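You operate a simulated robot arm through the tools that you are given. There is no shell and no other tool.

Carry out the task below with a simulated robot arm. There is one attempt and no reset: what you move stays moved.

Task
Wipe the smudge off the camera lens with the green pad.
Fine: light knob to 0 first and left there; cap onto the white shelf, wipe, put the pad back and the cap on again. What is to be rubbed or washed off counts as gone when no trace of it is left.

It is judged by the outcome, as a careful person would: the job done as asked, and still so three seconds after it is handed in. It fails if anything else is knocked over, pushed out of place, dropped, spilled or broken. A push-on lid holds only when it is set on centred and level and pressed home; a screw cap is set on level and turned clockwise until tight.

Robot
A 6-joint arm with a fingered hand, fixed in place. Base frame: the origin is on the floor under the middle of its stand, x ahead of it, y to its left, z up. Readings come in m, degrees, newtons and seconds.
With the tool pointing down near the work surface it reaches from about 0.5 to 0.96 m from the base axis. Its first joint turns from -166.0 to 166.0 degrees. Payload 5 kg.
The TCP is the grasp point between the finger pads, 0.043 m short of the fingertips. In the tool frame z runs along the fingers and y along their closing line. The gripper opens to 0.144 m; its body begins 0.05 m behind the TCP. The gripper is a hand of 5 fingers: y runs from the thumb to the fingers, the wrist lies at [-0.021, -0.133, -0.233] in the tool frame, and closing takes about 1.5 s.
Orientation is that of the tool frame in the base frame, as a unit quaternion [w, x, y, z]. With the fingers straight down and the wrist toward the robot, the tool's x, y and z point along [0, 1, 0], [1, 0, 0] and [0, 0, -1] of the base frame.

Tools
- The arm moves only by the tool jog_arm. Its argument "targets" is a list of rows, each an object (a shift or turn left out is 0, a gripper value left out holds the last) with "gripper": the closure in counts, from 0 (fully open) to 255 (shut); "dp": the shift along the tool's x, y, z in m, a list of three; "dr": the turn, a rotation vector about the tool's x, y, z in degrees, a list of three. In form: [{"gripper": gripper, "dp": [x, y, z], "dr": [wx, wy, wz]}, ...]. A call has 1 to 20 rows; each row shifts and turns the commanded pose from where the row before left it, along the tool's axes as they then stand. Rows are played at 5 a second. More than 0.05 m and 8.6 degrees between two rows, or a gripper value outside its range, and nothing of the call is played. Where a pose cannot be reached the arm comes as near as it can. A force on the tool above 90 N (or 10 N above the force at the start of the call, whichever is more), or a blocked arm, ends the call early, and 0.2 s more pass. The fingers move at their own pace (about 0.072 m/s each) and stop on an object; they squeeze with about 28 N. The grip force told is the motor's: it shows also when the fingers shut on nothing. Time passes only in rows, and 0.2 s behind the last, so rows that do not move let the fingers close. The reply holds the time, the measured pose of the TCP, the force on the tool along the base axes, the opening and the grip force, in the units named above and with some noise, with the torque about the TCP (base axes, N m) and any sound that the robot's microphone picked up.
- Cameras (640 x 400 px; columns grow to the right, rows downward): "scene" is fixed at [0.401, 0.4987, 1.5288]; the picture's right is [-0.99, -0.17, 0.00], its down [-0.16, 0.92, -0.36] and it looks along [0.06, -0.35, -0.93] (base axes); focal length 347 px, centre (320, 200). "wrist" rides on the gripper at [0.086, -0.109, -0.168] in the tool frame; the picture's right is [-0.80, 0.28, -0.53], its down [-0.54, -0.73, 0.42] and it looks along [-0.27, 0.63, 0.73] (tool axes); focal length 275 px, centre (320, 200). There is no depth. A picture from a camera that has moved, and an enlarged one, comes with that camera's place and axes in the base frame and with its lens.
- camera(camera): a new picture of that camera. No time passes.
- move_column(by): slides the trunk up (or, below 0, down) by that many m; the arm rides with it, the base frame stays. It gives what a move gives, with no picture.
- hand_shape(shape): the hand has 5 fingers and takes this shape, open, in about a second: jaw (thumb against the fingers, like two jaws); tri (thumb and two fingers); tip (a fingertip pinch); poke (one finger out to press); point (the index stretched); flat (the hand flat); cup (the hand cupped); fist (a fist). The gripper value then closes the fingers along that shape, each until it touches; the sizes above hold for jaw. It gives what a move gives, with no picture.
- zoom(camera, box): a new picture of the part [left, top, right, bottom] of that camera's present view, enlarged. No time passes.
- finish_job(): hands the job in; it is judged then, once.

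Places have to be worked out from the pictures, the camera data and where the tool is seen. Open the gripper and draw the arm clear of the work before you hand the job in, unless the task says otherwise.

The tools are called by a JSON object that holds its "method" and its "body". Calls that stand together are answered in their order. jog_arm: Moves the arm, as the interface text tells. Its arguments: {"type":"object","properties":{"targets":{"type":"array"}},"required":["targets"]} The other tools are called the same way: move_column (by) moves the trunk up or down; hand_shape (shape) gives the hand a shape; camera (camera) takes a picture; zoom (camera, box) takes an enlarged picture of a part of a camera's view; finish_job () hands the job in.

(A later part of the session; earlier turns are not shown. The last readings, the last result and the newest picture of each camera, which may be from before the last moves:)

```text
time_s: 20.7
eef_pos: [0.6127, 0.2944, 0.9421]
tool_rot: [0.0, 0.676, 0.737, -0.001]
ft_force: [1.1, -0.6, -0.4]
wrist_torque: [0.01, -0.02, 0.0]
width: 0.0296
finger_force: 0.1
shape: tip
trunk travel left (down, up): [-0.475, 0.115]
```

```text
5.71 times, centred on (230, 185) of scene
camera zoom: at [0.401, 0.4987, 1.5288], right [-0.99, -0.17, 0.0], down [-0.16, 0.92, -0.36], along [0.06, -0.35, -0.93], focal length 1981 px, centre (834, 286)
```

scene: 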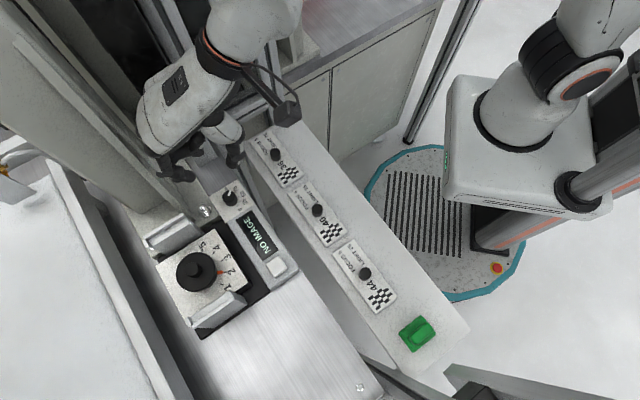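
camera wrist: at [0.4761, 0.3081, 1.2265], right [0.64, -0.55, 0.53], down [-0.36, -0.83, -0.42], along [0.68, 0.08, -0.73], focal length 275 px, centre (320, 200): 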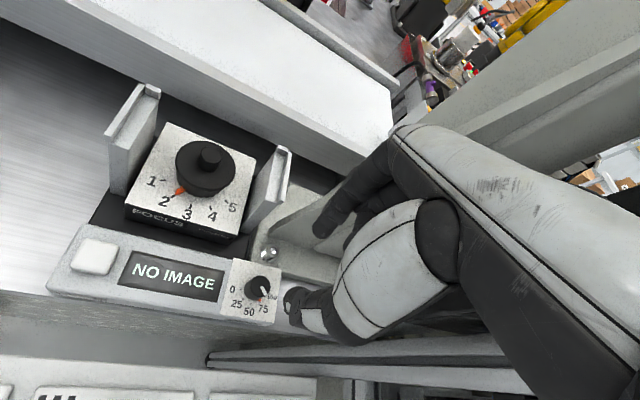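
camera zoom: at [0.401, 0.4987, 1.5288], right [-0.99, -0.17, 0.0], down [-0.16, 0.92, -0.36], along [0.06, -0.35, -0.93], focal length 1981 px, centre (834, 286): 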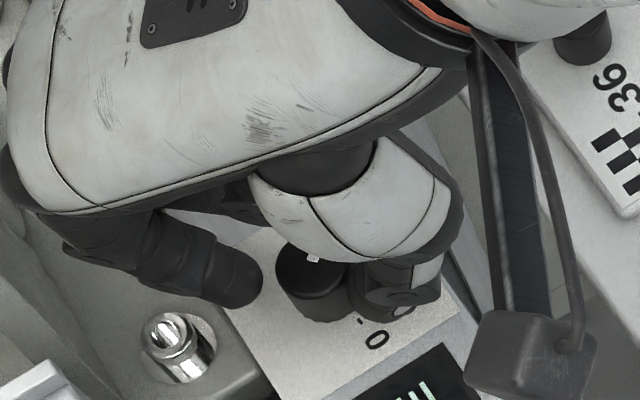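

The fingers are centred on the knob with no contact force. I close fully on it.

{"method": "jog_arm", "body": {"targets": [{"gripper": 255}, {"gripper": 255}, {"gripper": 255}, {"gripper": 255}]}}

{"method": "zoom", "body": {"camera": "wrist", "box": [240, 190, 400, 310]}}

{"method": "zoom", "body": {"camera": "scene", "box": [190, 150, 270, 220]}}

```text
time_s: 21.7
eef_pos: [0.6135, 0.2954, 0.943]
tool_rot: [-0.001, 0.676, 0.737, 0.0]
ft_force: [0.8, 1.6, -2.0]
wrist_torque: [0.07, -0.05, 0.0]
width: 0.0173
finger_force: 28.0
shape: tip
trunk travel left (down, up): [-0.475, 0.115]
```

```text
3.33 times, centred on (320, 250) of wrist
camera zoom: at [0.4983, 0.3712, 1.1093], right [0.35, -0.77, 0.53], down [-0.68, -0.6, -0.42], along [0.65, -0.21, -0.73], focal length 918 px, centre (320, 33)
```

zoom: 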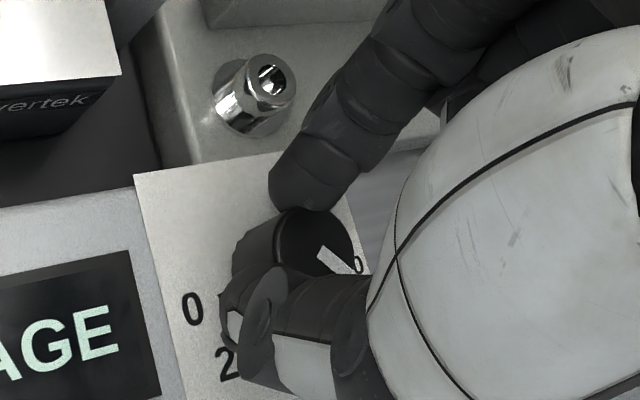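

```text
5.71 times, centred on (230, 185) of scene
camera zoom: at [0.401, 0.4987, 1.5288], right [-0.99, -0.17, 0.0], down [-0.16, 0.92, -0.36], along [0.06, -0.35, -0.93], focal length 1981 px, centre (834, 286)
```

zoom: 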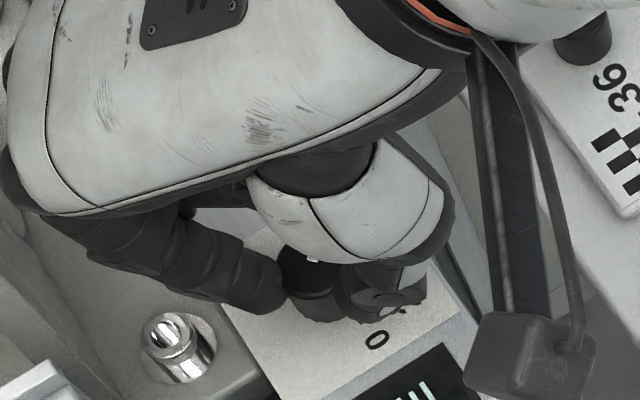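

The knob is gripped (28 N, width 0.017). I turn clockwise about the knob's axis in small steps, 32° first, and check the forces.

{"method": "jog_arm", "body": {"targets": [{"dr": [0, 0, 8], "dp": [0, 0.00075, 0]}, {"dr": [0, 0, 8], "dp": [0, 0.00075, 0]}, {"dr": [0, 0, 8], "dp": [0, 0.00075, 0]}, {"dr": [0, 0, 8], "dp": [0, 0.00075, 0]}]}}

{"method": "zoom", "body": {"camera": "wrist", "box": [240, 190, 400, 310]}}

{"method": "camera", "body": {"camera": "scene"}}

```text
time_s: 22.7
eef_pos: [0.6168, 0.2944, 0.9427]
tool_rot: [0.001, 0.853, 0.522, 0.0]
ft_force: [-0.3, 1.0, -3.7]
wrist_torque: [0.07, -0.03, 0.01]
width: 0.0171
finger_force: 28.3
shape: tip
trunk travel left (down, up): [-0.475, 0.115]
```

```text
3.33 times, centred on (320, 250) of wrist
camera zoom: at [0.5598, 0.4201, 1.1093], right [-0.11, -0.84, 0.53], down [-0.89, -0.15, -0.42], along [0.44, -0.52, -0.73], focal length 918 px, centre (320, 33)
```

zoom: 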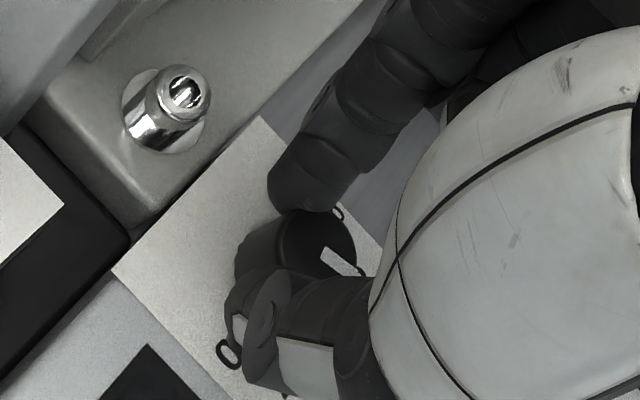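

```text
taken
```

scene: 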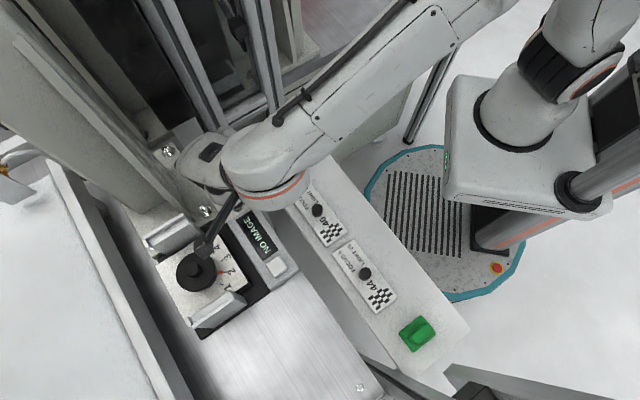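

The knob follows the hand (its mark stays fixed in the hand view). I continue 24° more.

{"method": "jog_arm", "body": {"targets": [{"dr": [0, 0, 8], "dp": [0, 0.00075, 0]}, {"dr": [0, 0, 8], "dp": [0, 0.00075, 0]}, {"dr": [0, 0, 8], "dp": [0, 0.00075, 0]}, {"dr": [0, 0, 0]}]}}

{"method": "zoom", "body": {"camera": "wrist", "box": [240, 190, 400, 310]}}

{"method": "camera", "body": {"camera": "scene"}}

```text
time_s: 23.7
eef_pos: [0.6194, 0.2924, 0.9426]
tool_rot: [0.0, 0.943, 0.333, 0.0]
ft_force: [1.2, -2.4, -2.0]
wrist_torque: [-0.12, -0.11, 0.0]
width: 0.0168
finger_force: 27.4
shape: tip
trunk travel left (down, up): [-0.475, 0.115]
```

```text
3.33 times, centred on (320, 250) of wrist
camera zoom: at [0.6182, 0.4315, 1.109], right [-0.44, -0.72, 0.53], down [-0.88, 0.22, -0.42], along [0.19, -0.66, -0.73], focal length 918 px, centre (320, 33)
```

zoom: 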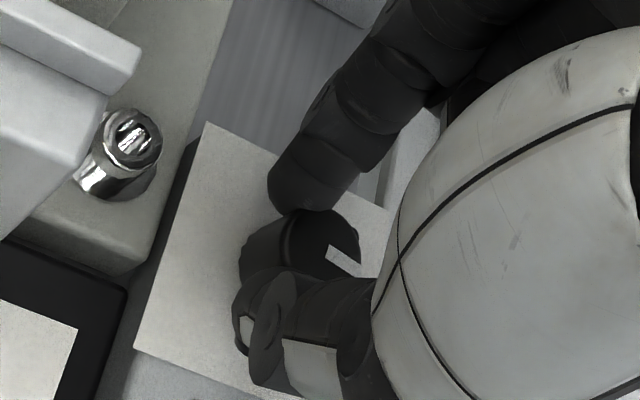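

```text
taken
```

scene: 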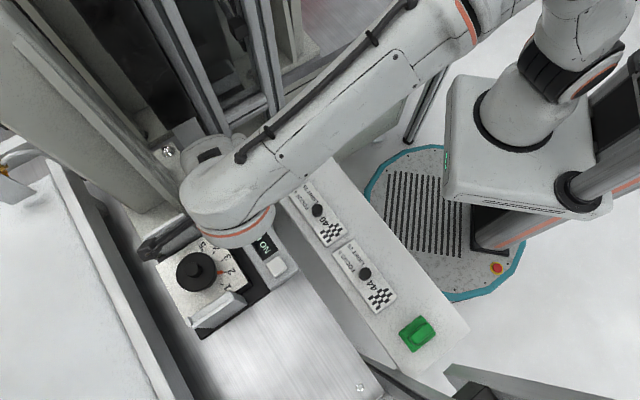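

Turned 56° so far with negligible side forces. I release, lift 3.5 cm, rotate back 64° about the same axis for a second grip.

{"method": "jog_arm", "body": {"targets": [{"gripper": 181}, {"gripper": 181}, {"gripper": 181}, {"dp": [0, 0, -0.02]}, {"dp": [0, 0, -0.015]}, {"dr": [0, 0, -8], "dp": [0, -0.00075, 0]}, {"dr": [0, 0, -8], "dp": [0, -0.00075, 0]}, {"dr": [0, 0, -8], "dp": [0, -0.00075, 0]}, {"dr": [0, 0, -8], "dp": [0, -0.00075, 0]}, {"dr": [0, 0, -8], "dp": [0, -0.00075, 0]}, {"dr": [0, 0, -8], "dp": [0, -0.00075, 0]}, {"dr": [0, 0, -8], "dp": [0, -0.00075, 0]}, {"dr": [0, 0, -8], "dp": [0, -0.00075, 0]}, {"dr": [0, 0, 0]}]}}

{"method": "zoom", "body": {"camera": "wrist", "box": [240, 190, 400, 310]}}

{"method": "zoom", "body": {"camera": "scene", "box": [170, 140, 270, 220]}}

```text
time_s: 26.7
eef_pos: [0.6131, 0.2942, 0.977]
tool_rot: [0.0, 0.622, 0.783, 0.0]
ft_force: [0.0, 0.0, -0.1]
wrist_torque: [0.03, 0.0, 0.0]
width: 0.0415
finger_force: 0.0
shape: tip
trunk travel left (down, up): [-0.475, 0.115]
```

```text
3.33 times, centred on (320, 250) of wrist
camera zoom: at [0.4876, 0.3539, 1.1442], right [0.46, -0.71, 0.53], down [-0.58, -0.69, -0.42], along [0.67, -0.12, -0.73], focal length 918 px, centre (320, 33)
```

zoom: 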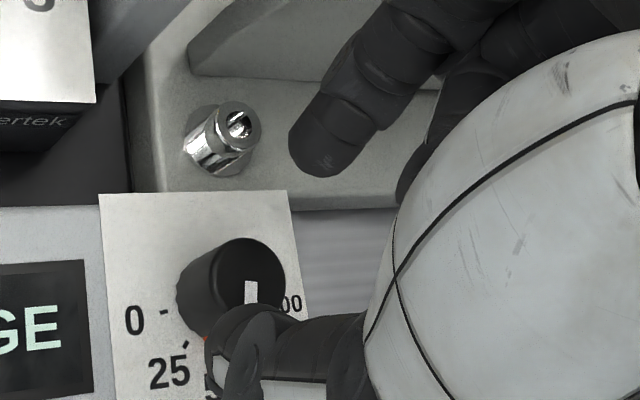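

```text
5.00 times, centred on (220, 180) of scene
camera zoom: at [0.401, 0.4987, 1.5288], right [-0.99, -0.17, 0.0], down [-0.16, 0.92, -0.36], along [0.06, -0.35, -0.93], focal length 1734 px, centre (820, 300)
```

zoom: 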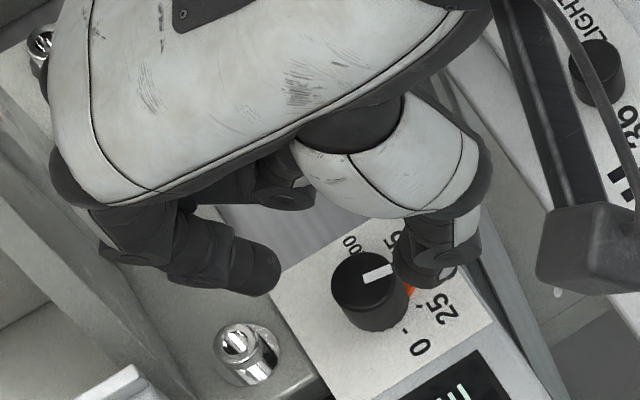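

The pointer is now between 25 and 50. I lower again, grip, and turn 40° more, then check.

{"method": "jog_arm", "body": {"targets": [{"dp": [0, 0, 0.012]}, {"dp": [0, 0, 0.012]}, {"dp": [0, 0, 0.011]}, {"dp": [0, 0, 0]}, {"gripper": 255}, {"gripper": 255}, {"gripper": 255}, {"gripper": 255}, {"gripper": 255}, {"gripper": 255}]}}

{"method": "zoom", "body": {"camera": "wrist", "box": [240, 190, 400, 310]}}

```text
time_s: 28.9
eef_pos: [0.6142, 0.2951, 0.942]
tool_rot: [0.001, 0.623, 0.782, 0.0]
ft_force: [-0.5, 2.5, -3.3]
wrist_torque: [0.06, -0.01, 0.02]
width: 0.0177
finger_force: 27.9
shape: tip
trunk travel left (down, up): [-0.475, 0.115]
```

```text
3.33 times, centred on (320, 250) of wrist
camera zoom: at [0.488, 0.3544, 1.109], right [0.46, -0.71, 0.53], down [-0.59, -0.69, -0.42], along [0.67, -0.12, -0.73], focal length 918 px, centre (320, 33)
```

zoom: 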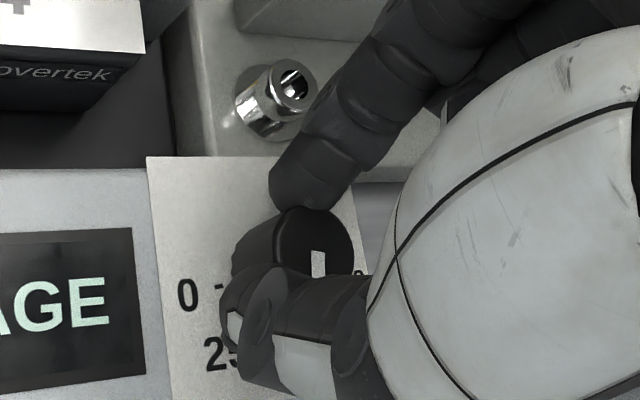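

Gripped again at the same width. I turn 40° clockwise about the knob axis.

{"method": "jog_arm", "body": {"targets": [{"dr": [0, 0, 8], "dp": [0, 0.00075, 0]}, {"dr": [0, 0, 8], "dp": [0, 0.00075, 0]}, {"dr": [0, 0, 8], "dp": [0, 0.00075, 0]}, {"dr": [0, 0, 8], "dp": [0, 0.00075, 0]}, {"dr": [0, 0, 8], "dp": [0, 0.00075, 0]}, {"dr": [0, 0, 0]}]}}

{"method": "camera", "body": {"camera": "wrist"}}

{"method": "zoom", "body": {"camera": "scene", "box": [190, 150, 290, 230]}}

```text
time_s: 30.3
eef_pos: [0.6179, 0.2955, 0.9424]
tool_rot: [0.0, 0.853, 0.522, 0.0]
ft_force: [-1.0, -0.5, -1.9]
wrist_torque: [-0.06, -0.01, 0.03]
width: 0.0171
finger_force: 27.7
shape: tip
trunk travel left (down, up): [-0.475, 0.115]
```

```text
taken
camera wrist: at [0.5599, 0.421, 1.1089], right [-0.11, -0.84, 0.53], down [-0.89, -0.15, -0.42], along [0.44, -0.52, -0.73], focal length 275 px, centre (320, 200)
```

wrist: 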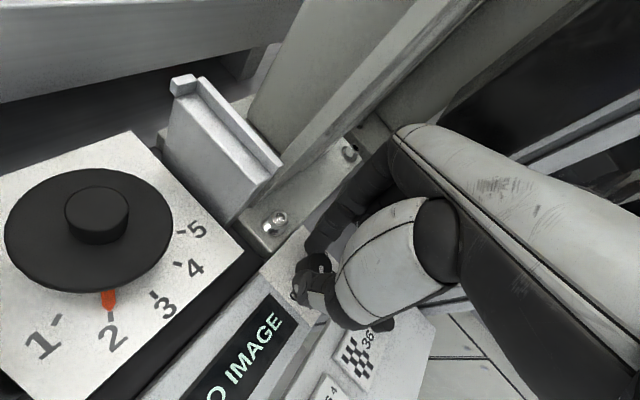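

```text
5.00 times, centred on (240, 190) of scene
camera zoom: at [0.401, 0.4987, 1.5288], right [-0.99, -0.17, 0.0], down [-0.16, 0.92, -0.36], along [0.06, -0.35, -0.93], focal length 1734 px, centre (720, 250)
```

zoom: 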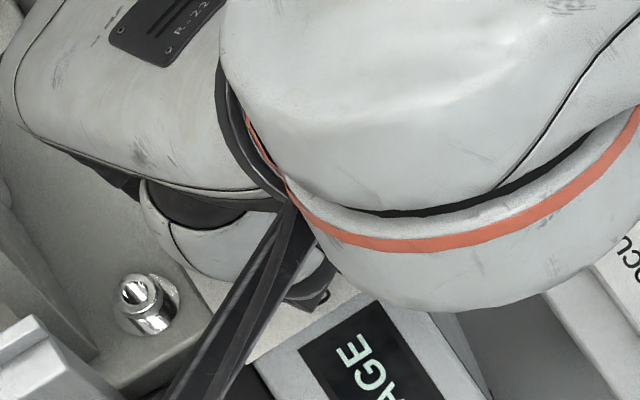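

About 96° turned in total; some 16° should remain. I turn two more steps watching the torque for an end stop, then release, lift and look.

{"method": "jog_arm", "body": {"targets": [{"dr": [0, 0, 8], "dp": [0, 0.00075, 0]}, {"dr": [0, 0, 6], "dp": [0, 0.0005, 0]}, {"dr": [0, 0, 0]}]}}

{"method": "zoom", "body": {"camera": "wrist", "box": [240, 190, 400, 310]}}

```text
time_s: 31.1
eef_pos: [0.6188, 0.2946, 0.9425]
tool_rot: [0.001, 0.91, 0.414, 0.0]
ft_force: [0.1, -1.4, -2.0]
wrist_torque: [-0.07, -0.06, -0.02]
width: 0.0175
finger_force: 27.9
shape: tip
trunk travel left (down, up): [-0.475, 0.115]
```

```text
3.33 times, centred on (320, 250) of wrist
camera zoom: at [0.5935, 0.4301, 1.1087], right [-0.31, -0.79, 0.53], down [-0.9, 0.07, -0.42], along [0.3, -0.61, -0.73], focal length 918 px, centre (320, 33)
```

zoom: 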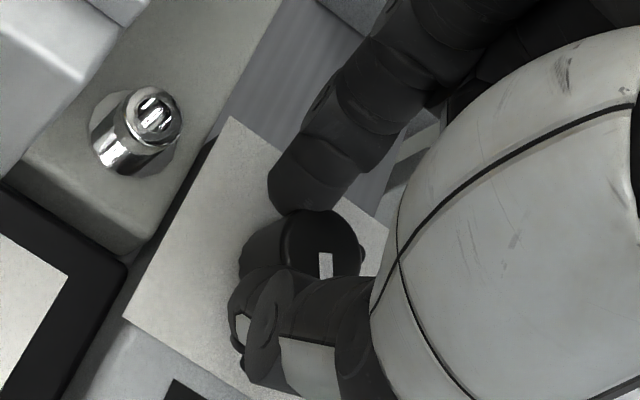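

Still no stop torque and no slip. I release, lift and rotate back to see the pointer.

{"method": "jog_arm", "body": {"targets": [{"gripper": 181}, {"gripper": 181}, {"gripper": 181}, {"dp": [0, 0, -0.02]}, {"dp": [0, 0, -0.02]}, {"dp": [0, 0, -0.02]}, {"dr": [0, 0, -8], "dp": [0, -0.00075, 0]}, {"dr": [0, 0, -8], "dp": [0, -0.00075, 0]}, {"dr": [0, 0, -8], "dp": [0, -0.00075, 0]}, {"dr": [0, 0, -8], "dp": [0, -0.00075, 0]}, {"dr": [0, 0, -8], "dp": [0, -0.00075, 0]}, {"dr": [0, 0, -8], "dp": [0, -0.00075, 0]}, {"dr": [0, 0, -6], "dp": [0, -0.00075, 0]}, {"dr": [0, 0, 0]}]}}

{"method": "zoom", "body": {"camera": "wrist", "box": [200, 200, 360, 320]}}

{"method": "zoom", "body": {"camera": "scene", "box": [190, 150, 270, 220]}}

```text
time_s: 34.1
eef_pos: [0.6136, 0.2951, 1.0024]
tool_rot: [-0.001, 0.622, 0.783, 0.001]
ft_force: [1.0, -0.1, 0.4]
wrist_torque: [0.04, -0.04, 0.03]
width: 0.0419
finger_force: 0.0
shape: tip
trunk travel left (down, up): [-0.475, 0.115]
```

```text
3.33 times, centred on (280, 260) of wrist
camera zoom: at [0.4883, 0.3548, 1.1692], right [0.46, -0.71, 0.53], down [-0.58, -0.69, -0.42], along [0.67, -0.12, -0.73], focal length 918 px, centre (453, 0)
```

zoom: 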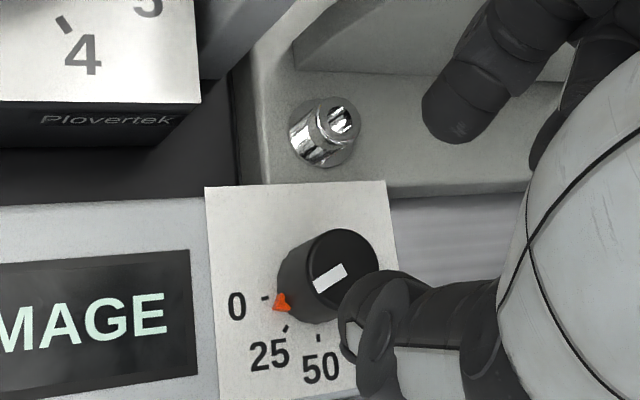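

```text
5.71 times, centred on (230, 185) of scene
camera zoom: at [0.401, 0.4987, 1.5288], right [-0.99, -0.17, 0.0], down [-0.16, 0.92, -0.36], along [0.06, -0.35, -0.93], focal length 1981 px, centre (834, 286)
```

zoom: 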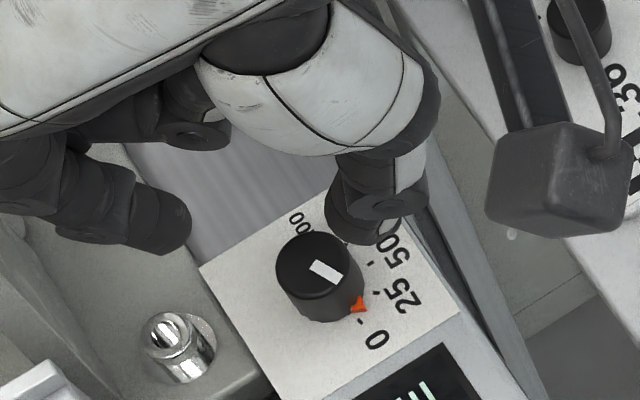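

The pointer is at about 6–8, just short of 0. I go down again, grip and add 12°, watching the torque for an end stop.

{"method": "jog_arm", "body": {"targets": [{"dp": [0, 0, 0.02]}, {"dp": [0, 0, 0.02]}, {"dp": [0, 0, 0.012]}, {"dp": [0, 0, 0.008]}, {"dp": [0, 0, 0]}, {"gripper": 255}, {"gripper": 255}, {"gripper": 255}, {"gripper": 255}, {"gripper": 255}, {"gripper": 255}, {"dr": [0, 0, 6], "dp": [0, 0.0005, 0]}, {"dr": [0, 0, 6], "dp": [0, 0.0005, 0]}, {"dr": [0, 0, 0]}]}}

{"method": "zoom", "body": {"camera": "wrist", "box": [220, 190, 380, 310]}}

```text
time_s: 37.1
eef_pos: [0.613, 0.297, 0.9419]
tool_rot: [0.001, 0.702, 0.712, 0.0]
ft_force: [1.8, 3.8, -5.3]
wrist_torque: [0.16, -0.13, 0.03]
width: 0.016
finger_force: 28.3
shape: tip
trunk travel left (down, up): [-0.475, 0.115]
```

```text
3.33 times, centred on (300, 250) of wrist
camera zoom: at [0.5038, 0.3812, 1.109], right [0.3, -0.79, 0.53], down [-0.72, -0.56, -0.42], along [0.63, -0.26, -0.73], focal length 918 px, centre (387, 33)
```

zoom: 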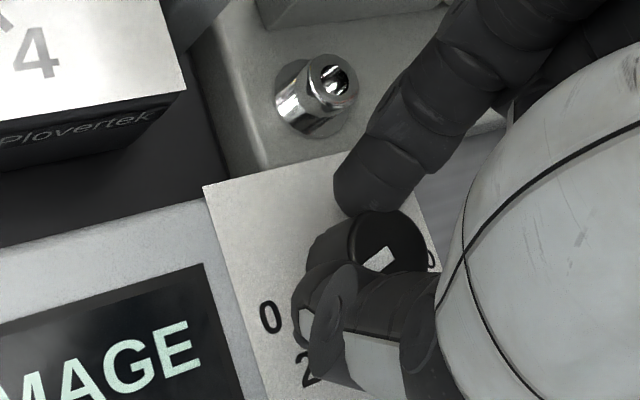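

Forces stay small. I release, lift straight up and check the pointer.

{"method": "jog_arm", "body": {"targets": [{"gripper": 181}, {"gripper": 181}, {"gripper": 181}, {"dp": [0, 0, -0.02]}, {"dp": [0, 0, -0.02]}, {"dp": [0, 0, -0.02]}, {"dr": [0, 0, -8]}, {"dr": [0, 0, -4]}, {"dr": [0, 0, 0]}]}}

{"method": "zoom", "body": {"camera": "wrist", "box": [220, 225, 320, 300]}}

{"method": "zoom", "body": {"camera": "scene", "box": [200, 165, 260, 210]}}

```text
time_s: 39.1
eef_pos: [0.6147, 0.2954, 1.0021]
tool_rot: [0.0, 0.622, 0.783, 0.0]
ft_force: [-0.5, 0.6, -0.2]
wrist_torque: [0.01, 0.01, -0.02]
width: 0.0415
finger_force: 0.0
shape: tip
trunk travel left (down, up): [-0.475, 0.115]
```

```text
5.33 times, centred on (270, 262) of wrist
camera zoom: at [0.4893, 0.355, 1.1692], right [0.46, -0.71, 0.53], down [-0.58, -0.69, -0.42], along [0.67, -0.12, -0.73], focal length 1468 px, centre (587, -133)
```

zoom: 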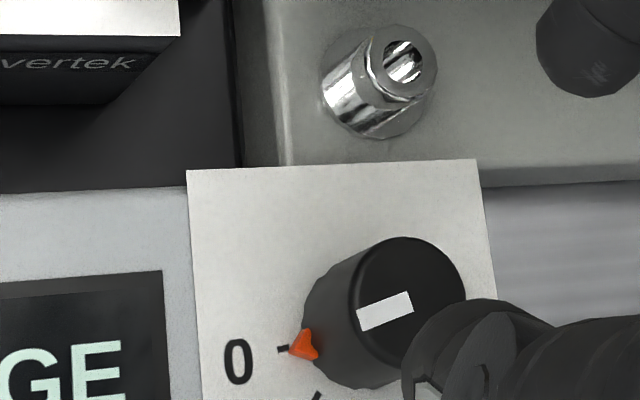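

```text
8.89 times, centred on (230, 188) of scene
camera zoom: at [0.401, 0.4987, 1.5288], right [-0.99, -0.17, 0.0], down [-0.16, 0.92, -0.36], along [0.06, -0.35, -0.93], focal length 3082 px, centre (1120, 311)
```

zoom: 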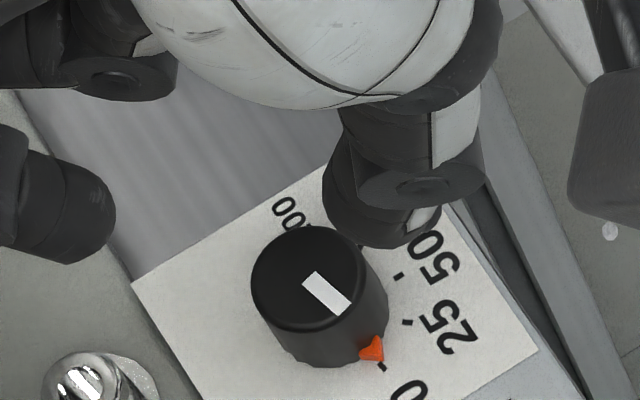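

By three measurements (pointer arrow, white line in both cameras) the knob is at 0 within a degree or two. Next is the lens cap: I rise to z≈1.12 with the hand yawed to point along base +x, and move to a viewing position in front of the focus block.

{"method": "jog_arm", "body": {"targets": [{"dp": [0, 0, -0.04]}, {"dp": [0, 0, -0.04]}, {"dp": [0, 0, -0.04]}, {"dr": [0, 0, 8]}, {"dr": [0, 0, 5]}, {"dp": [0.035, -0.005, 0]}, {"dp": [0.035, -0.005, 0]}, {"dp": [0.035, -0.005, 0]}, {"dp": [0, 0, 0]}]}}

{"method": "camera", "body": {"camera": "wrist"}}

{"method": "camera", "body": {"camera": "scene"}}

```text
time_s: 41.1
eef_pos: [0.6006, 0.3997, 1.1215]
tool_rot: [0.0, 0.707, 0.707, 0.0]
ft_force: [0.8, 0.4, 1.2]
wrist_torque: [-0.05, 0.0, 0.01]
width: 0.0415
finger_force: 0.1
shape: tip
trunk travel left (down, up): [-0.475, 0.115]
```

```text
taken
camera wrist: at [0.4919, 0.4878, 1.2886], right [0.28, -0.8, 0.53], down [-0.73, -0.54, -0.42], along [0.63, -0.27, -0.73], focal length 275 px, centre (320, 200)
```

wrist: 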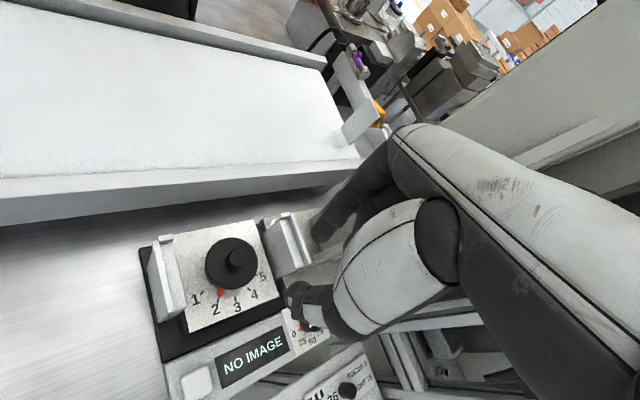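

```text
taken
```

scene: 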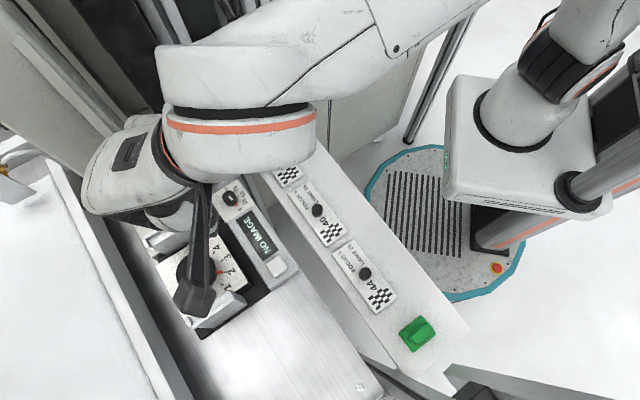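

I zoom on the cap and focus block in the wrist view to fix their positions, and check the light knob again.

{"method": "zoom", "body": {"camera": "wrist", "box": [130, 200, 330, 345]}}

{"method": "zoom", "body": {"camera": "wrist", "box": [190, 225, 280, 300]}}

{"method": "zoom", "body": {"camera": "scene", "box": [205, 175, 255, 215]}}

```text
2.76 times, centred on (230, 272) of wrist
camera zoom: at [0.4919, 0.4878, 1.2886], right [0.28, -0.8, 0.53], down [-0.73, -0.54, -0.42], along [0.63, -0.27, -0.73], focal length 759 px, centre (568, 0)
```

zoom: 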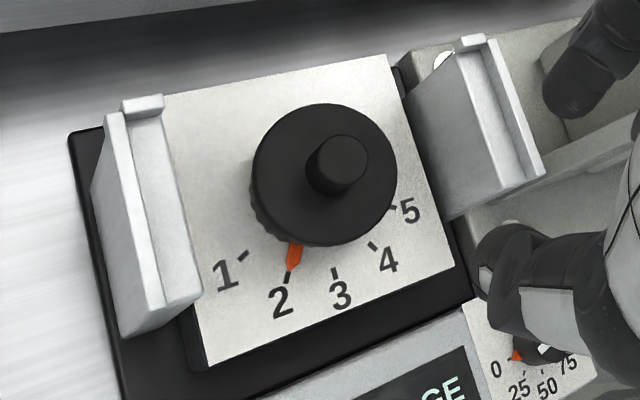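

```text
5.33 times, centred on (235, 262) of wrist
camera zoom: at [0.4919, 0.4878, 1.2886], right [0.28, -0.8, 0.53], down [-0.73, -0.54, -0.42], along [0.63, -0.27, -0.73], focal length 1468 px, centre (773, -133)
```

zoom: 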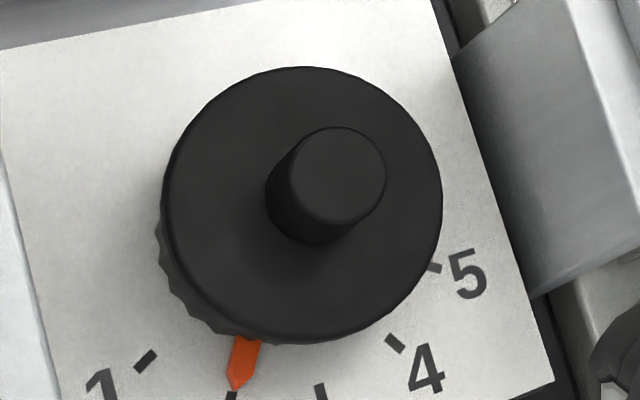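

```text
10.00 times, centred on (230, 195) of scene
camera zoom: at [0.401, 0.4987, 1.5288], right [-0.99, -0.17, 0.0], down [-0.16, 0.92, -0.36], along [0.06, -0.35, -0.93], focal length 3467 px, centre (1220, 250)
```

zoom: 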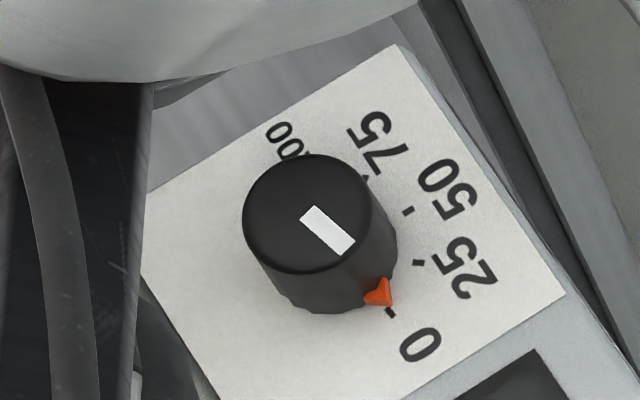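

The cap's boss top is at about [0.622, 0.439, 0.961], diameter ≈0.0245, with the disc top at z≈0.938. I try the three-finger shape here to see whether it gives a steadier hold on the boss.

{"method": "hand_shape", "body": {"shape": "tri"}}

{"method": "jog_arm", "body": {"targets": [{"gripper": 200}, {"gripper": 200}, {"gripper": 200}, {"gripper": 200}, {"gripper": 200}, {"gripper": 200}, {"gripper": 200}]}}

{"method": "camera", "body": {"camera": "wrist"}}

{"method": "camera", "body": {"camera": "scene"}}

```text
time_s: 42.0
eef_pos: [0.5995, 0.401, 1.1234]
tool_rot: [0.0, 0.708, 0.707, 0.0]
ft_force: [0.4, -0.1, -0.3]
wrist_torque: [-0.01, -0.04, -0.03]
width: 0.1433
finger_force: 0.1
shape: tri
trunk travel left (down, up): [-0.475, 0.115]
```

```text
time_s: 43.6
eef_pos: [0.6, 0.4012, 1.1217]
tool_rot: [0.001, 0.707, 0.707, -0.001]
ft_force: [-0.5, -0.5, 0.2]
wrist_torque: [-0.01, 0.01, 0.0]
width: 0.0316
finger_force: 0.1
shape: tri
trunk travel left (down, up): [-0.475, 0.115]
```

```text
taken
camera wrist: at [0.4919, 0.4874, 1.2886], right [0.28, -0.8, 0.53], down [-0.73, -0.54, -0.42], along [0.63, -0.27, -0.73], focal length 275 px, centre (320, 200)
```

wrist: 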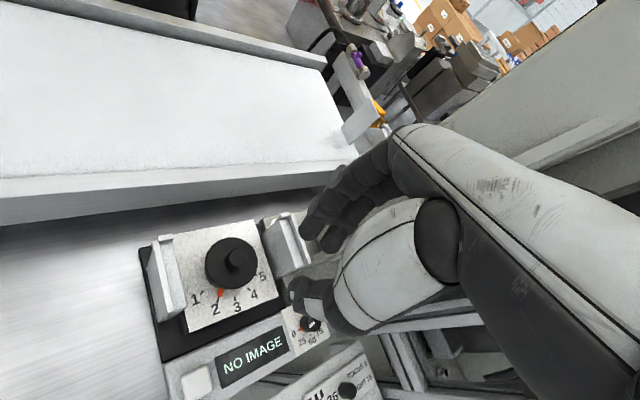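

```text
taken
```

scene: 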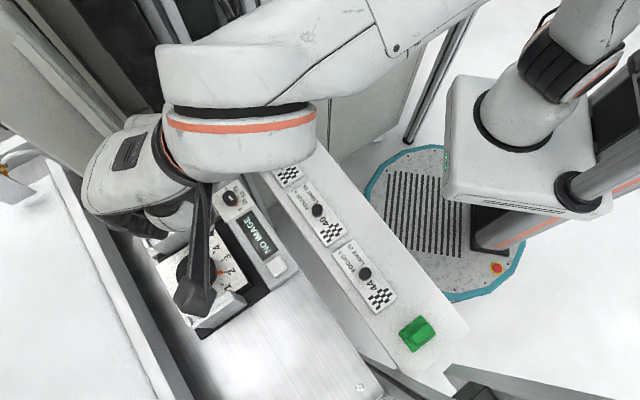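

The three-finger shape gives a good tripod centred near tool x≈−0.008. I open it to ~0.05 and move so the tripod is over the boss, descending to leave the tips about 2.5 cm above it.

{"method": "jog_arm", "body": {"targets": [{"gripper": 160, "dp": [0.0229, 0.0112, 0]}, {"dp": [0.0229, 0.0112, 0]}, {"dp": [0, 0, 0.03]}, {"dp": [0, 0, 0.03]}, {"dp": [0, 0, 0.03]}, {"dp": [0, 0, 0]}]}}

{"method": "camera", "body": {"camera": "wrist"}}

{"method": "zoom", "body": {"camera": "wrist", "box": [220, 180, 380, 300]}}

{"method": "camera", "body": {"camera": "scene"}}

```text
time_s: 45.0
eef_pos: [0.6196, 0.4484, 1.0317]
tool_rot: [0.0, 0.707, 0.708, 0.0]
ft_force: [0.4, -0.1, 0.8]
wrist_torque: [0.01, 0.01, -0.02]
width: 0.0532
finger_force: 0.1
shape: tri
trunk travel left (down, up): [-0.475, 0.115]
```

```text
taken
camera wrist: at [0.5122, 0.5334, 1.1985], right [0.28, -0.8, 0.53], down [-0.73, -0.54, -0.42], along [0.63, -0.27, -0.73], focal length 275 px, centre (320, 200)
```

wrist: 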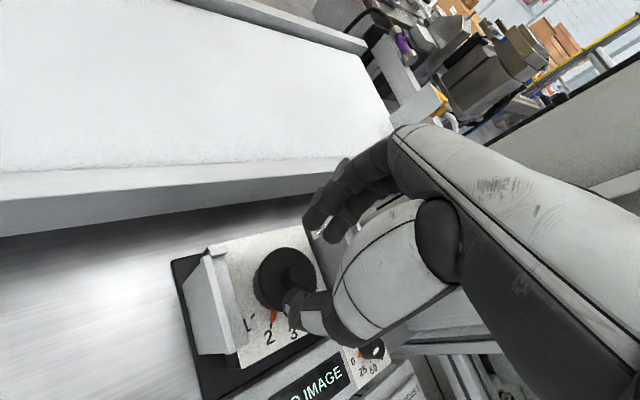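

```text
3.33 times, centred on (300, 240) of wrist
camera zoom: at [0.5122, 0.5334, 1.1985], right [0.28, -0.8, 0.53], down [-0.73, -0.54, -0.42], along [0.63, -0.27, -0.73], focal length 918 px, centre (387, 67)
```

zoom: 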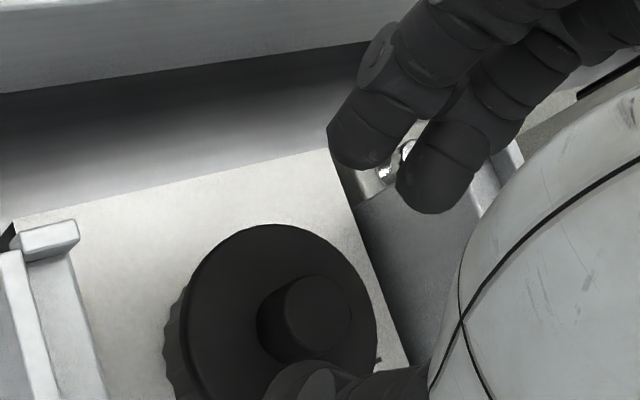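

```text
taken
```

scene: 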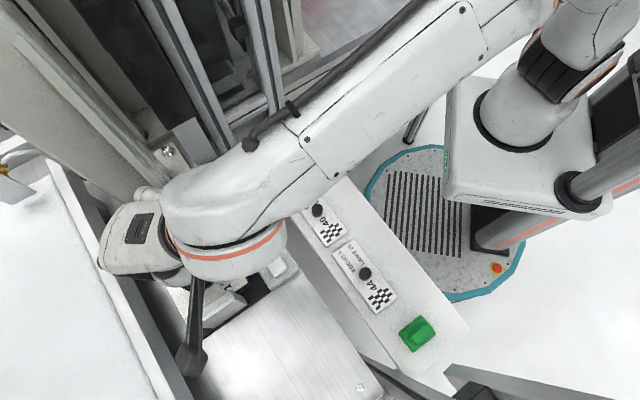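

Boss centre from this view: [0.6237, 0.4381], i.e. about 3 mm ahead of the tripod centre along the closing line. I correct and descend until the tips are just at the boss's top, then look again.

{"method": "jog_arm", "body": {"targets": [{"dp": [-0.001, 0.003, 0.008]}, {"dp": [0, 0, 0.008]}, {"dp": [0, 0, 0.008]}, {"dp": [0, 0, 0]}]}}

{"method": "zoom", "body": {"camera": "wrist", "box": [220, 180, 380, 300]}}

{"method": "zoom", "body": {"camera": "scene", "box": [140, 220, 260, 320]}}

```text
time_s: 46.0
eef_pos: [0.6233, 0.4463, 1.0082]
tool_rot: [0.0, 0.707, 0.707, 0.001]
ft_force: [-0.2, -0.4, -0.1]
wrist_torque: [-0.02, 0.0, 0.01]
width: 0.0535
finger_force: 0.1
shape: tri
trunk travel left (down, up): [-0.475, 0.115]
```

```text
3.33 times, centred on (300, 240) of wrist
camera zoom: at [0.5154, 0.5323, 1.1749], right [0.28, -0.8, 0.53], down [-0.73, -0.54, -0.42], along [0.63, -0.27, -0.73], focal length 918 px, centre (387, 67)
```

zoom: 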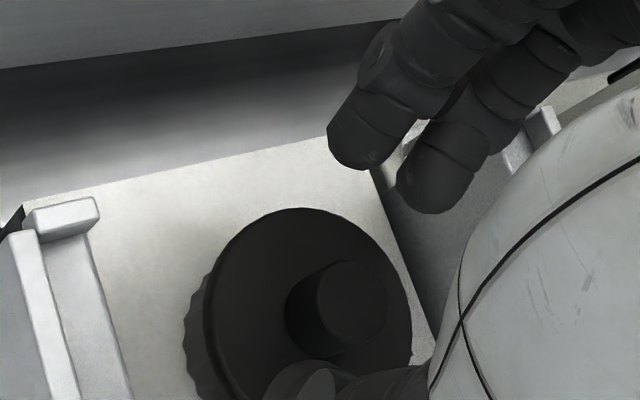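

```text
4.00 times, centred on (200, 270) of scene
camera zoom: at [0.401, 0.4987, 1.5288], right [-0.99, -0.17, 0.0], down [-0.16, 0.92, -0.36], along [0.06, -0.35, -0.93], focal length 1387 px, centre (800, -80)
```

zoom: 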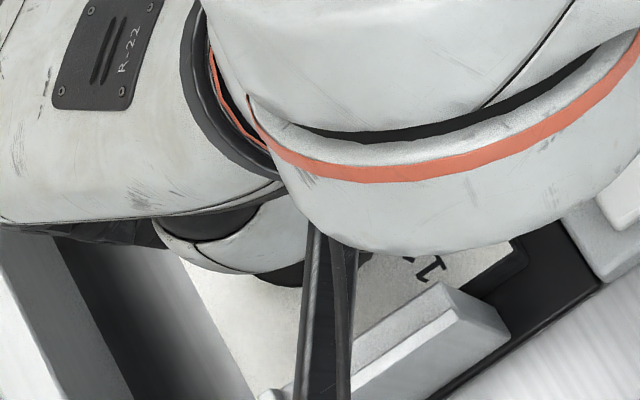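

The boss is centred in the tripod to within ~3 mm. I descend 2 cm so the tips flank the boss about 6 mm above the disc, then close part-way.

{"method": "jog_arm", "body": {"targets": [{"dp": [0, 0, 0.007]}, {"dp": [0, 0, 0.007]}, {"dp": [0, 0, 0.005]}, {"dp": [0, 0, 0]}, {"gripper": 195}, {"gripper": 195}, {"gripper": 195}, {"gripper": 195}]}}

{"method": "zoom", "body": {"camera": "wrist", "box": [240, 180, 400, 300]}}

```text
time_s: 47.8
eef_pos: [0.6232, 0.4454, 0.9891]
tool_rot: [0.0, 0.707, 0.707, 0.0]
ft_force: [0.0, 0.5, 0.4]
wrist_torque: [0.0, -0.03, -0.02]
width: 0.0345
finger_force: 0.1
shape: tri
trunk travel left (down, up): [-0.475, 0.115]
```

```text
3.33 times, centred on (320, 240) of wrist
camera zoom: at [0.516, 0.532, 1.1556], right [0.28, -0.8, 0.53], down [-0.73, -0.54, -0.42], along [0.63, -0.27, -0.73], focal length 918 px, centre (320, 67)
```

zoom: 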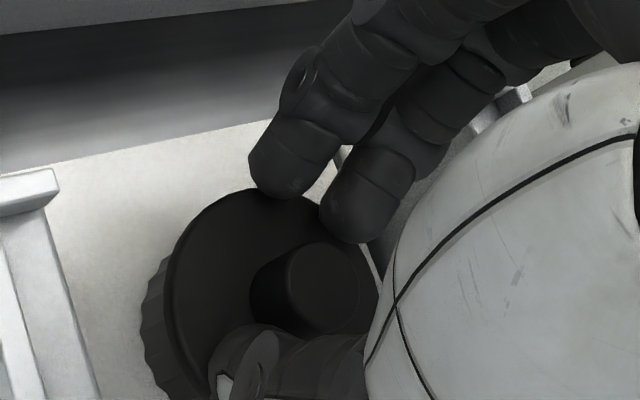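

The boss lies nicely between thumb and two fingers. I close on it.

{"method": "jog_arm", "body": {"targets": [{"gripper": 255}, {"gripper": 255}, {"gripper": 255}, {"gripper": 255}, {"gripper": 255}]}}

{"method": "zoom", "body": {"camera": "wrist", "box": [240, 180, 400, 300]}}

```text
time_s: 49.0
eef_pos: [0.6252, 0.4454, 0.9881]
tool_rot: [-0.001, 0.707, 0.708, 0.0]
ft_force: [0.0, -0.2, 0.0]
wrist_torque: [-0.01, -0.01, 0.0]
width: 0.0121
finger_force: 27.8
shape: tri
trunk travel left (down, up): [-0.475, 0.115]
```

```text
3.33 times, centred on (320, 240) of wrist
camera zoom: at [0.516, 0.532, 1.1556], right [0.28, -0.8, 0.53], down [-0.73, -0.54, -0.42], along [0.63, -0.27, -0.73], focal length 918 px, centre (320, 67)
```

zoom: 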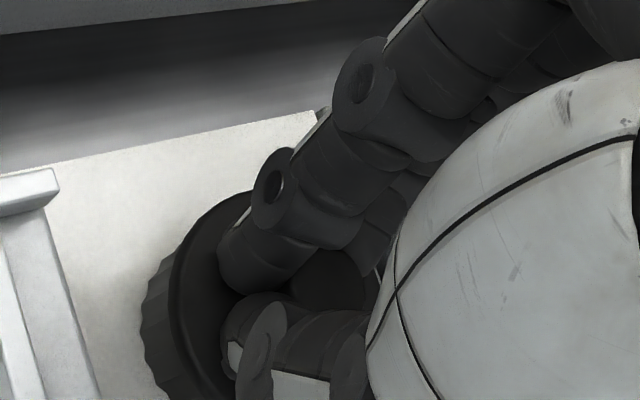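

The fingers have closed; the index seems to wrap around the boss's side. I zoom further to judge the hold.

{"method": "zoom", "body": {"camera": "wrist", "box": [280, 220, 350, 280]}}

{"method": "zoom", "body": {"camera": "scene", "box": [160, 240, 240, 310]}}

```text
6.67 times, centred on (315, 250) of wrist
camera zoom: at [0.516, 0.532, 1.1556], right [0.28, -0.8, 0.53], down [-0.73, -0.54, -0.42], along [0.63, -0.27, -0.73], focal length 1835 px, centre (353, -133)
```

zoom: 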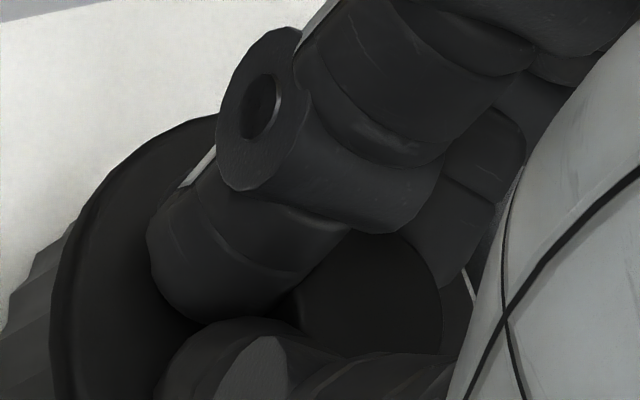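

```text
5.71 times, centred on (200, 275) of scene
camera zoom: at [0.401, 0.4987, 1.5288], right [-0.99, -0.17, 0.0], down [-0.16, 0.92, -0.36], along [0.06, -0.35, -0.93], focal length 1981 px, centre (1006, -229)
```

zoom: 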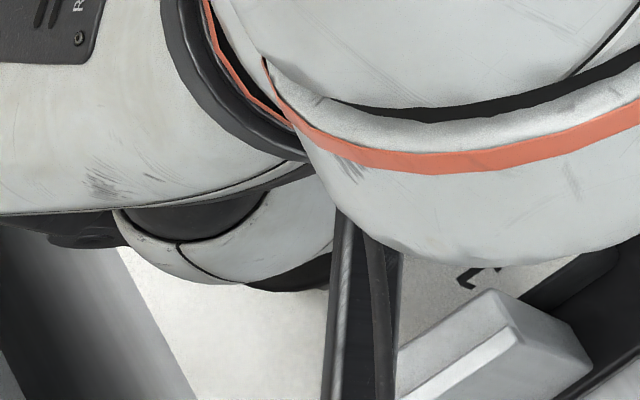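

The index has slipped round to the side, so the boss sits about 4 mm off toward the middle finger. I reopen slightly, shift 4 mm toward −x and close again for a balanced tripod.

{"method": "jog_arm", "body": {"targets": [{"gripper": 190}, {"gripper": 190}, {"gripper": 190}, {"gripper": 190}, {"dp": [-0.004, 0, 0]}, {"gripper": 255}, {"gripper": 255}, {"gripper": 255}, {"gripper": 255}, {"gripper": 255}, {"gripper": 255}]}}

{"method": "zoom", "body": {"camera": "wrist", "box": [280, 220, 350, 280]}}

```text
time_s: 51.4
eef_pos: [0.624, 0.4417, 0.9902]
tool_rot: [0.0, 0.707, 0.707, 0.0]
ft_force: [0.3, 0.1, -0.4]
wrist_torque: [0.0, -0.02, 0.0]
width: 0.0122
finger_force: 28.1
shape: tri
trunk travel left (down, up): [-0.475, 0.115]
```

```text
6.67 times, centred on (315, 250) of wrist
camera zoom: at [0.5162, 0.5279, 1.1559], right [0.28, -0.8, 0.53], down [-0.73, -0.54, -0.42], along [0.63, -0.27, -0.73], focal length 1835 px, centre (353, -133)
```

zoom: 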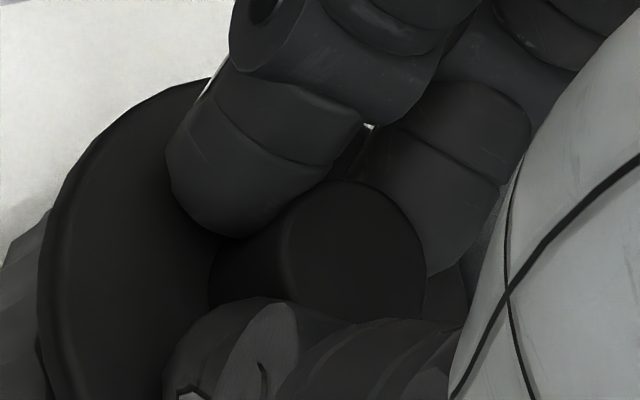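

Now it is a balanced tripod around the boss. I pull straight up gently, a few millimetres at a time, and read the force.

{"method": "jog_arm", "body": {"targets": [{"dp": [0, 0, -0.002]}, {"dp": [0, 0, -0.002]}, {"dp": [0, 0, -0.002]}, {"dp": [0, 0, 0]}]}}

{"method": "zoom", "body": {"camera": "wrist", "box": [240, 180, 400, 300]}}

```text
time_s: 52.4
eef_pos: [0.6252, 0.4419, 0.9967]
tool_rot: [0.0, 0.707, 0.707, 0.0]
ft_force: [0.2, 0.9, -0.1]
wrist_torque: [0.03, -0.04, -0.01]
width: 0.0118
finger_force: 28.0
shape: tri
trunk travel left (down, up): [-0.475, 0.115]
```

```text
3.33 times, centred on (320, 240) of wrist
camera zoom: at [0.5163, 0.5284, 1.1625], right [0.28, -0.8, 0.53], down [-0.73, -0.54, -0.42], along [0.63, -0.27, -0.73], focal length 918 px, centre (320, 67)
```

zoom: 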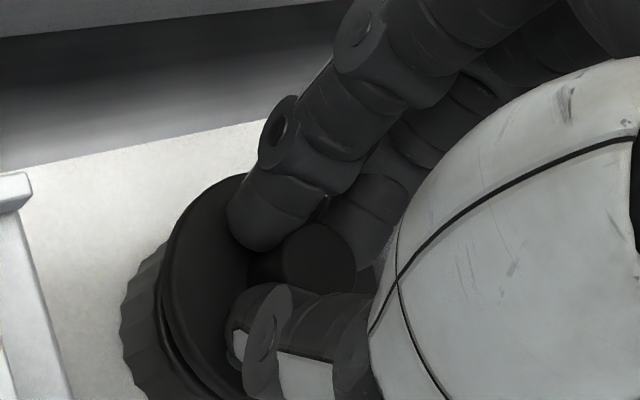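

The boss keeps its place between the fingers and a gap seems to be opening under the disc: the cap is coming along without resistance. I raise 4 cm more and check.

{"method": "jog_arm", "body": {"targets": [{"dp": [0, 0, -0.005]}, {"dp": [0, 0, -0.01]}, {"dp": [0, 0, -0.012]}, {"dp": [0, 0, -0.013]}, {"dp": [0, 0, 0]}]}}

{"method": "camera", "body": {"camera": "wrist"}}

{"method": "zoom", "body": {"camera": "wrist", "box": [240, 180, 400, 300]}}

```text
time_s: 53.6
eef_pos: [0.626, 0.4407, 1.0368]
tool_rot: [0.0, 0.707, 0.707, 0.001]
ft_force: [-0.1, 0.5, -1.1]
wrist_torque: [0.0, -0.02, -0.07]
width: 0.0119
finger_force: 28.2
shape: tri
trunk travel left (down, up): [-0.475, 0.115]
```

```text
taken
camera wrist: at [0.5161, 0.5277, 1.2026], right [0.28, -0.8, 0.53], down [-0.73, -0.54, -0.42], along [0.63, -0.27, -0.73], focal length 275 px, centre (320, 200)
```

wrist: 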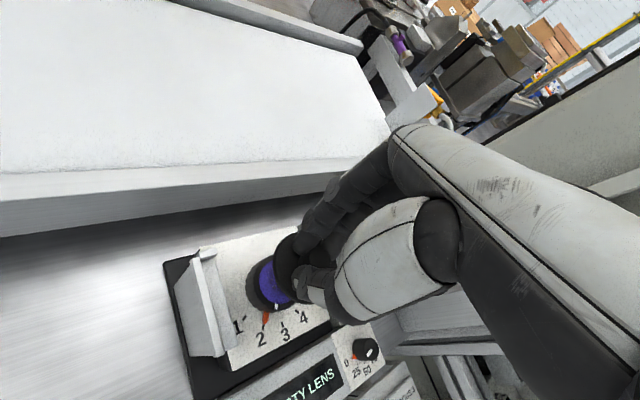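

```text
3.33 times, centred on (320, 240) of wrist
camera zoom: at [0.5161, 0.5277, 1.2026], right [0.28, -0.8, 0.53], down [-0.73, -0.54, -0.42], along [0.63, -0.27, -0.73], focal length 918 px, centre (320, 67)
```

zoom: 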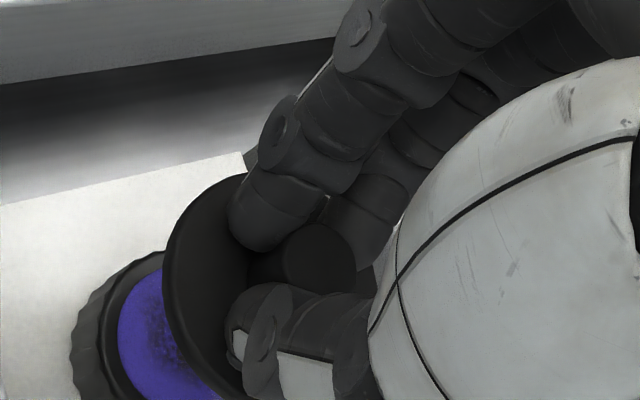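

The cap is off and held; the display now reads "DIRTY LENS" and the smudged bluish lens is visible. I raise well clear of the guides first.

{"method": "jog_arm", "body": {"targets": [{"dp": [0, 0, -0.03]}, {"dp": [0, 0, -0.03]}, {"dp": [0, 0, -0.03]}, {"dp": [0, 0, -0.02]}, {"dp": [0, 0, 0]}]}}

{"method": "camera", "body": {"camera": "wrist"}}

{"method": "zoom", "body": {"camera": "wrist", "box": [180, 210, 340, 330]}}

{"method": "camera", "body": {"camera": "scene"}}

```text
time_s: 54.8
eef_pos: [0.6239, 0.4404, 1.1436]
tool_rot: [0.0, 0.707, 0.707, 0.0]
ft_force: [-0.2, -0.1, -0.6]
wrist_torque: [0.0, 0.03, -0.01]
width: 0.012
finger_force: 27.2
shape: tri
trunk travel left (down, up): [-0.475, 0.115]
```

```text
taken
camera wrist: at [0.5161, 0.5271, 1.3103], right [0.28, -0.8, 0.53], down [-0.73, -0.54, -0.42], along [0.63, -0.27, -0.73], focal length 275 px, centre (320, 200)
```

wrist: 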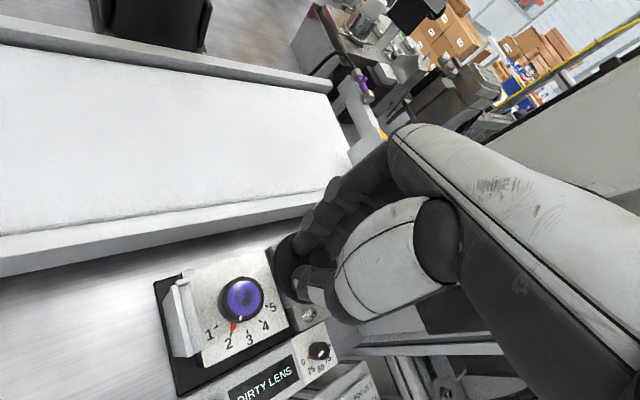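

```text
3.33 times, centred on (260, 270) of wrist
camera zoom: at [0.5161, 0.5271, 1.3103], right [0.28, -0.8, 0.53], down [-0.73, -0.54, -0.42], along [0.63, -0.27, -0.73], focal length 918 px, centre (520, -33)
```

zoom: 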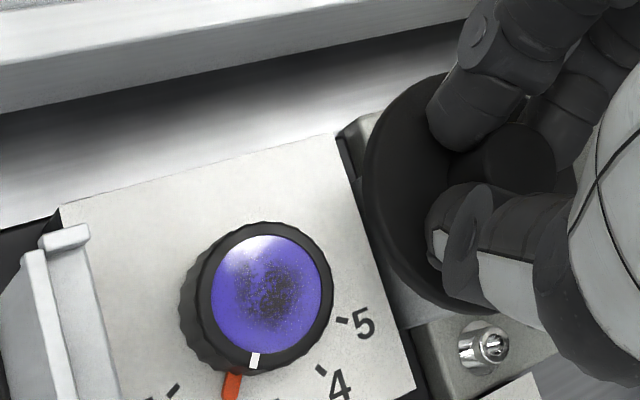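

```text
taken
```

scene: 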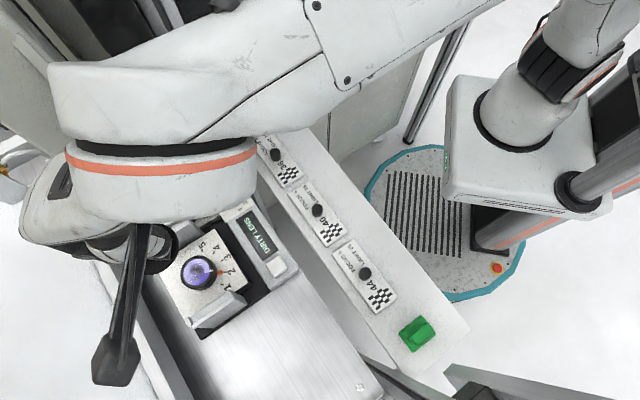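

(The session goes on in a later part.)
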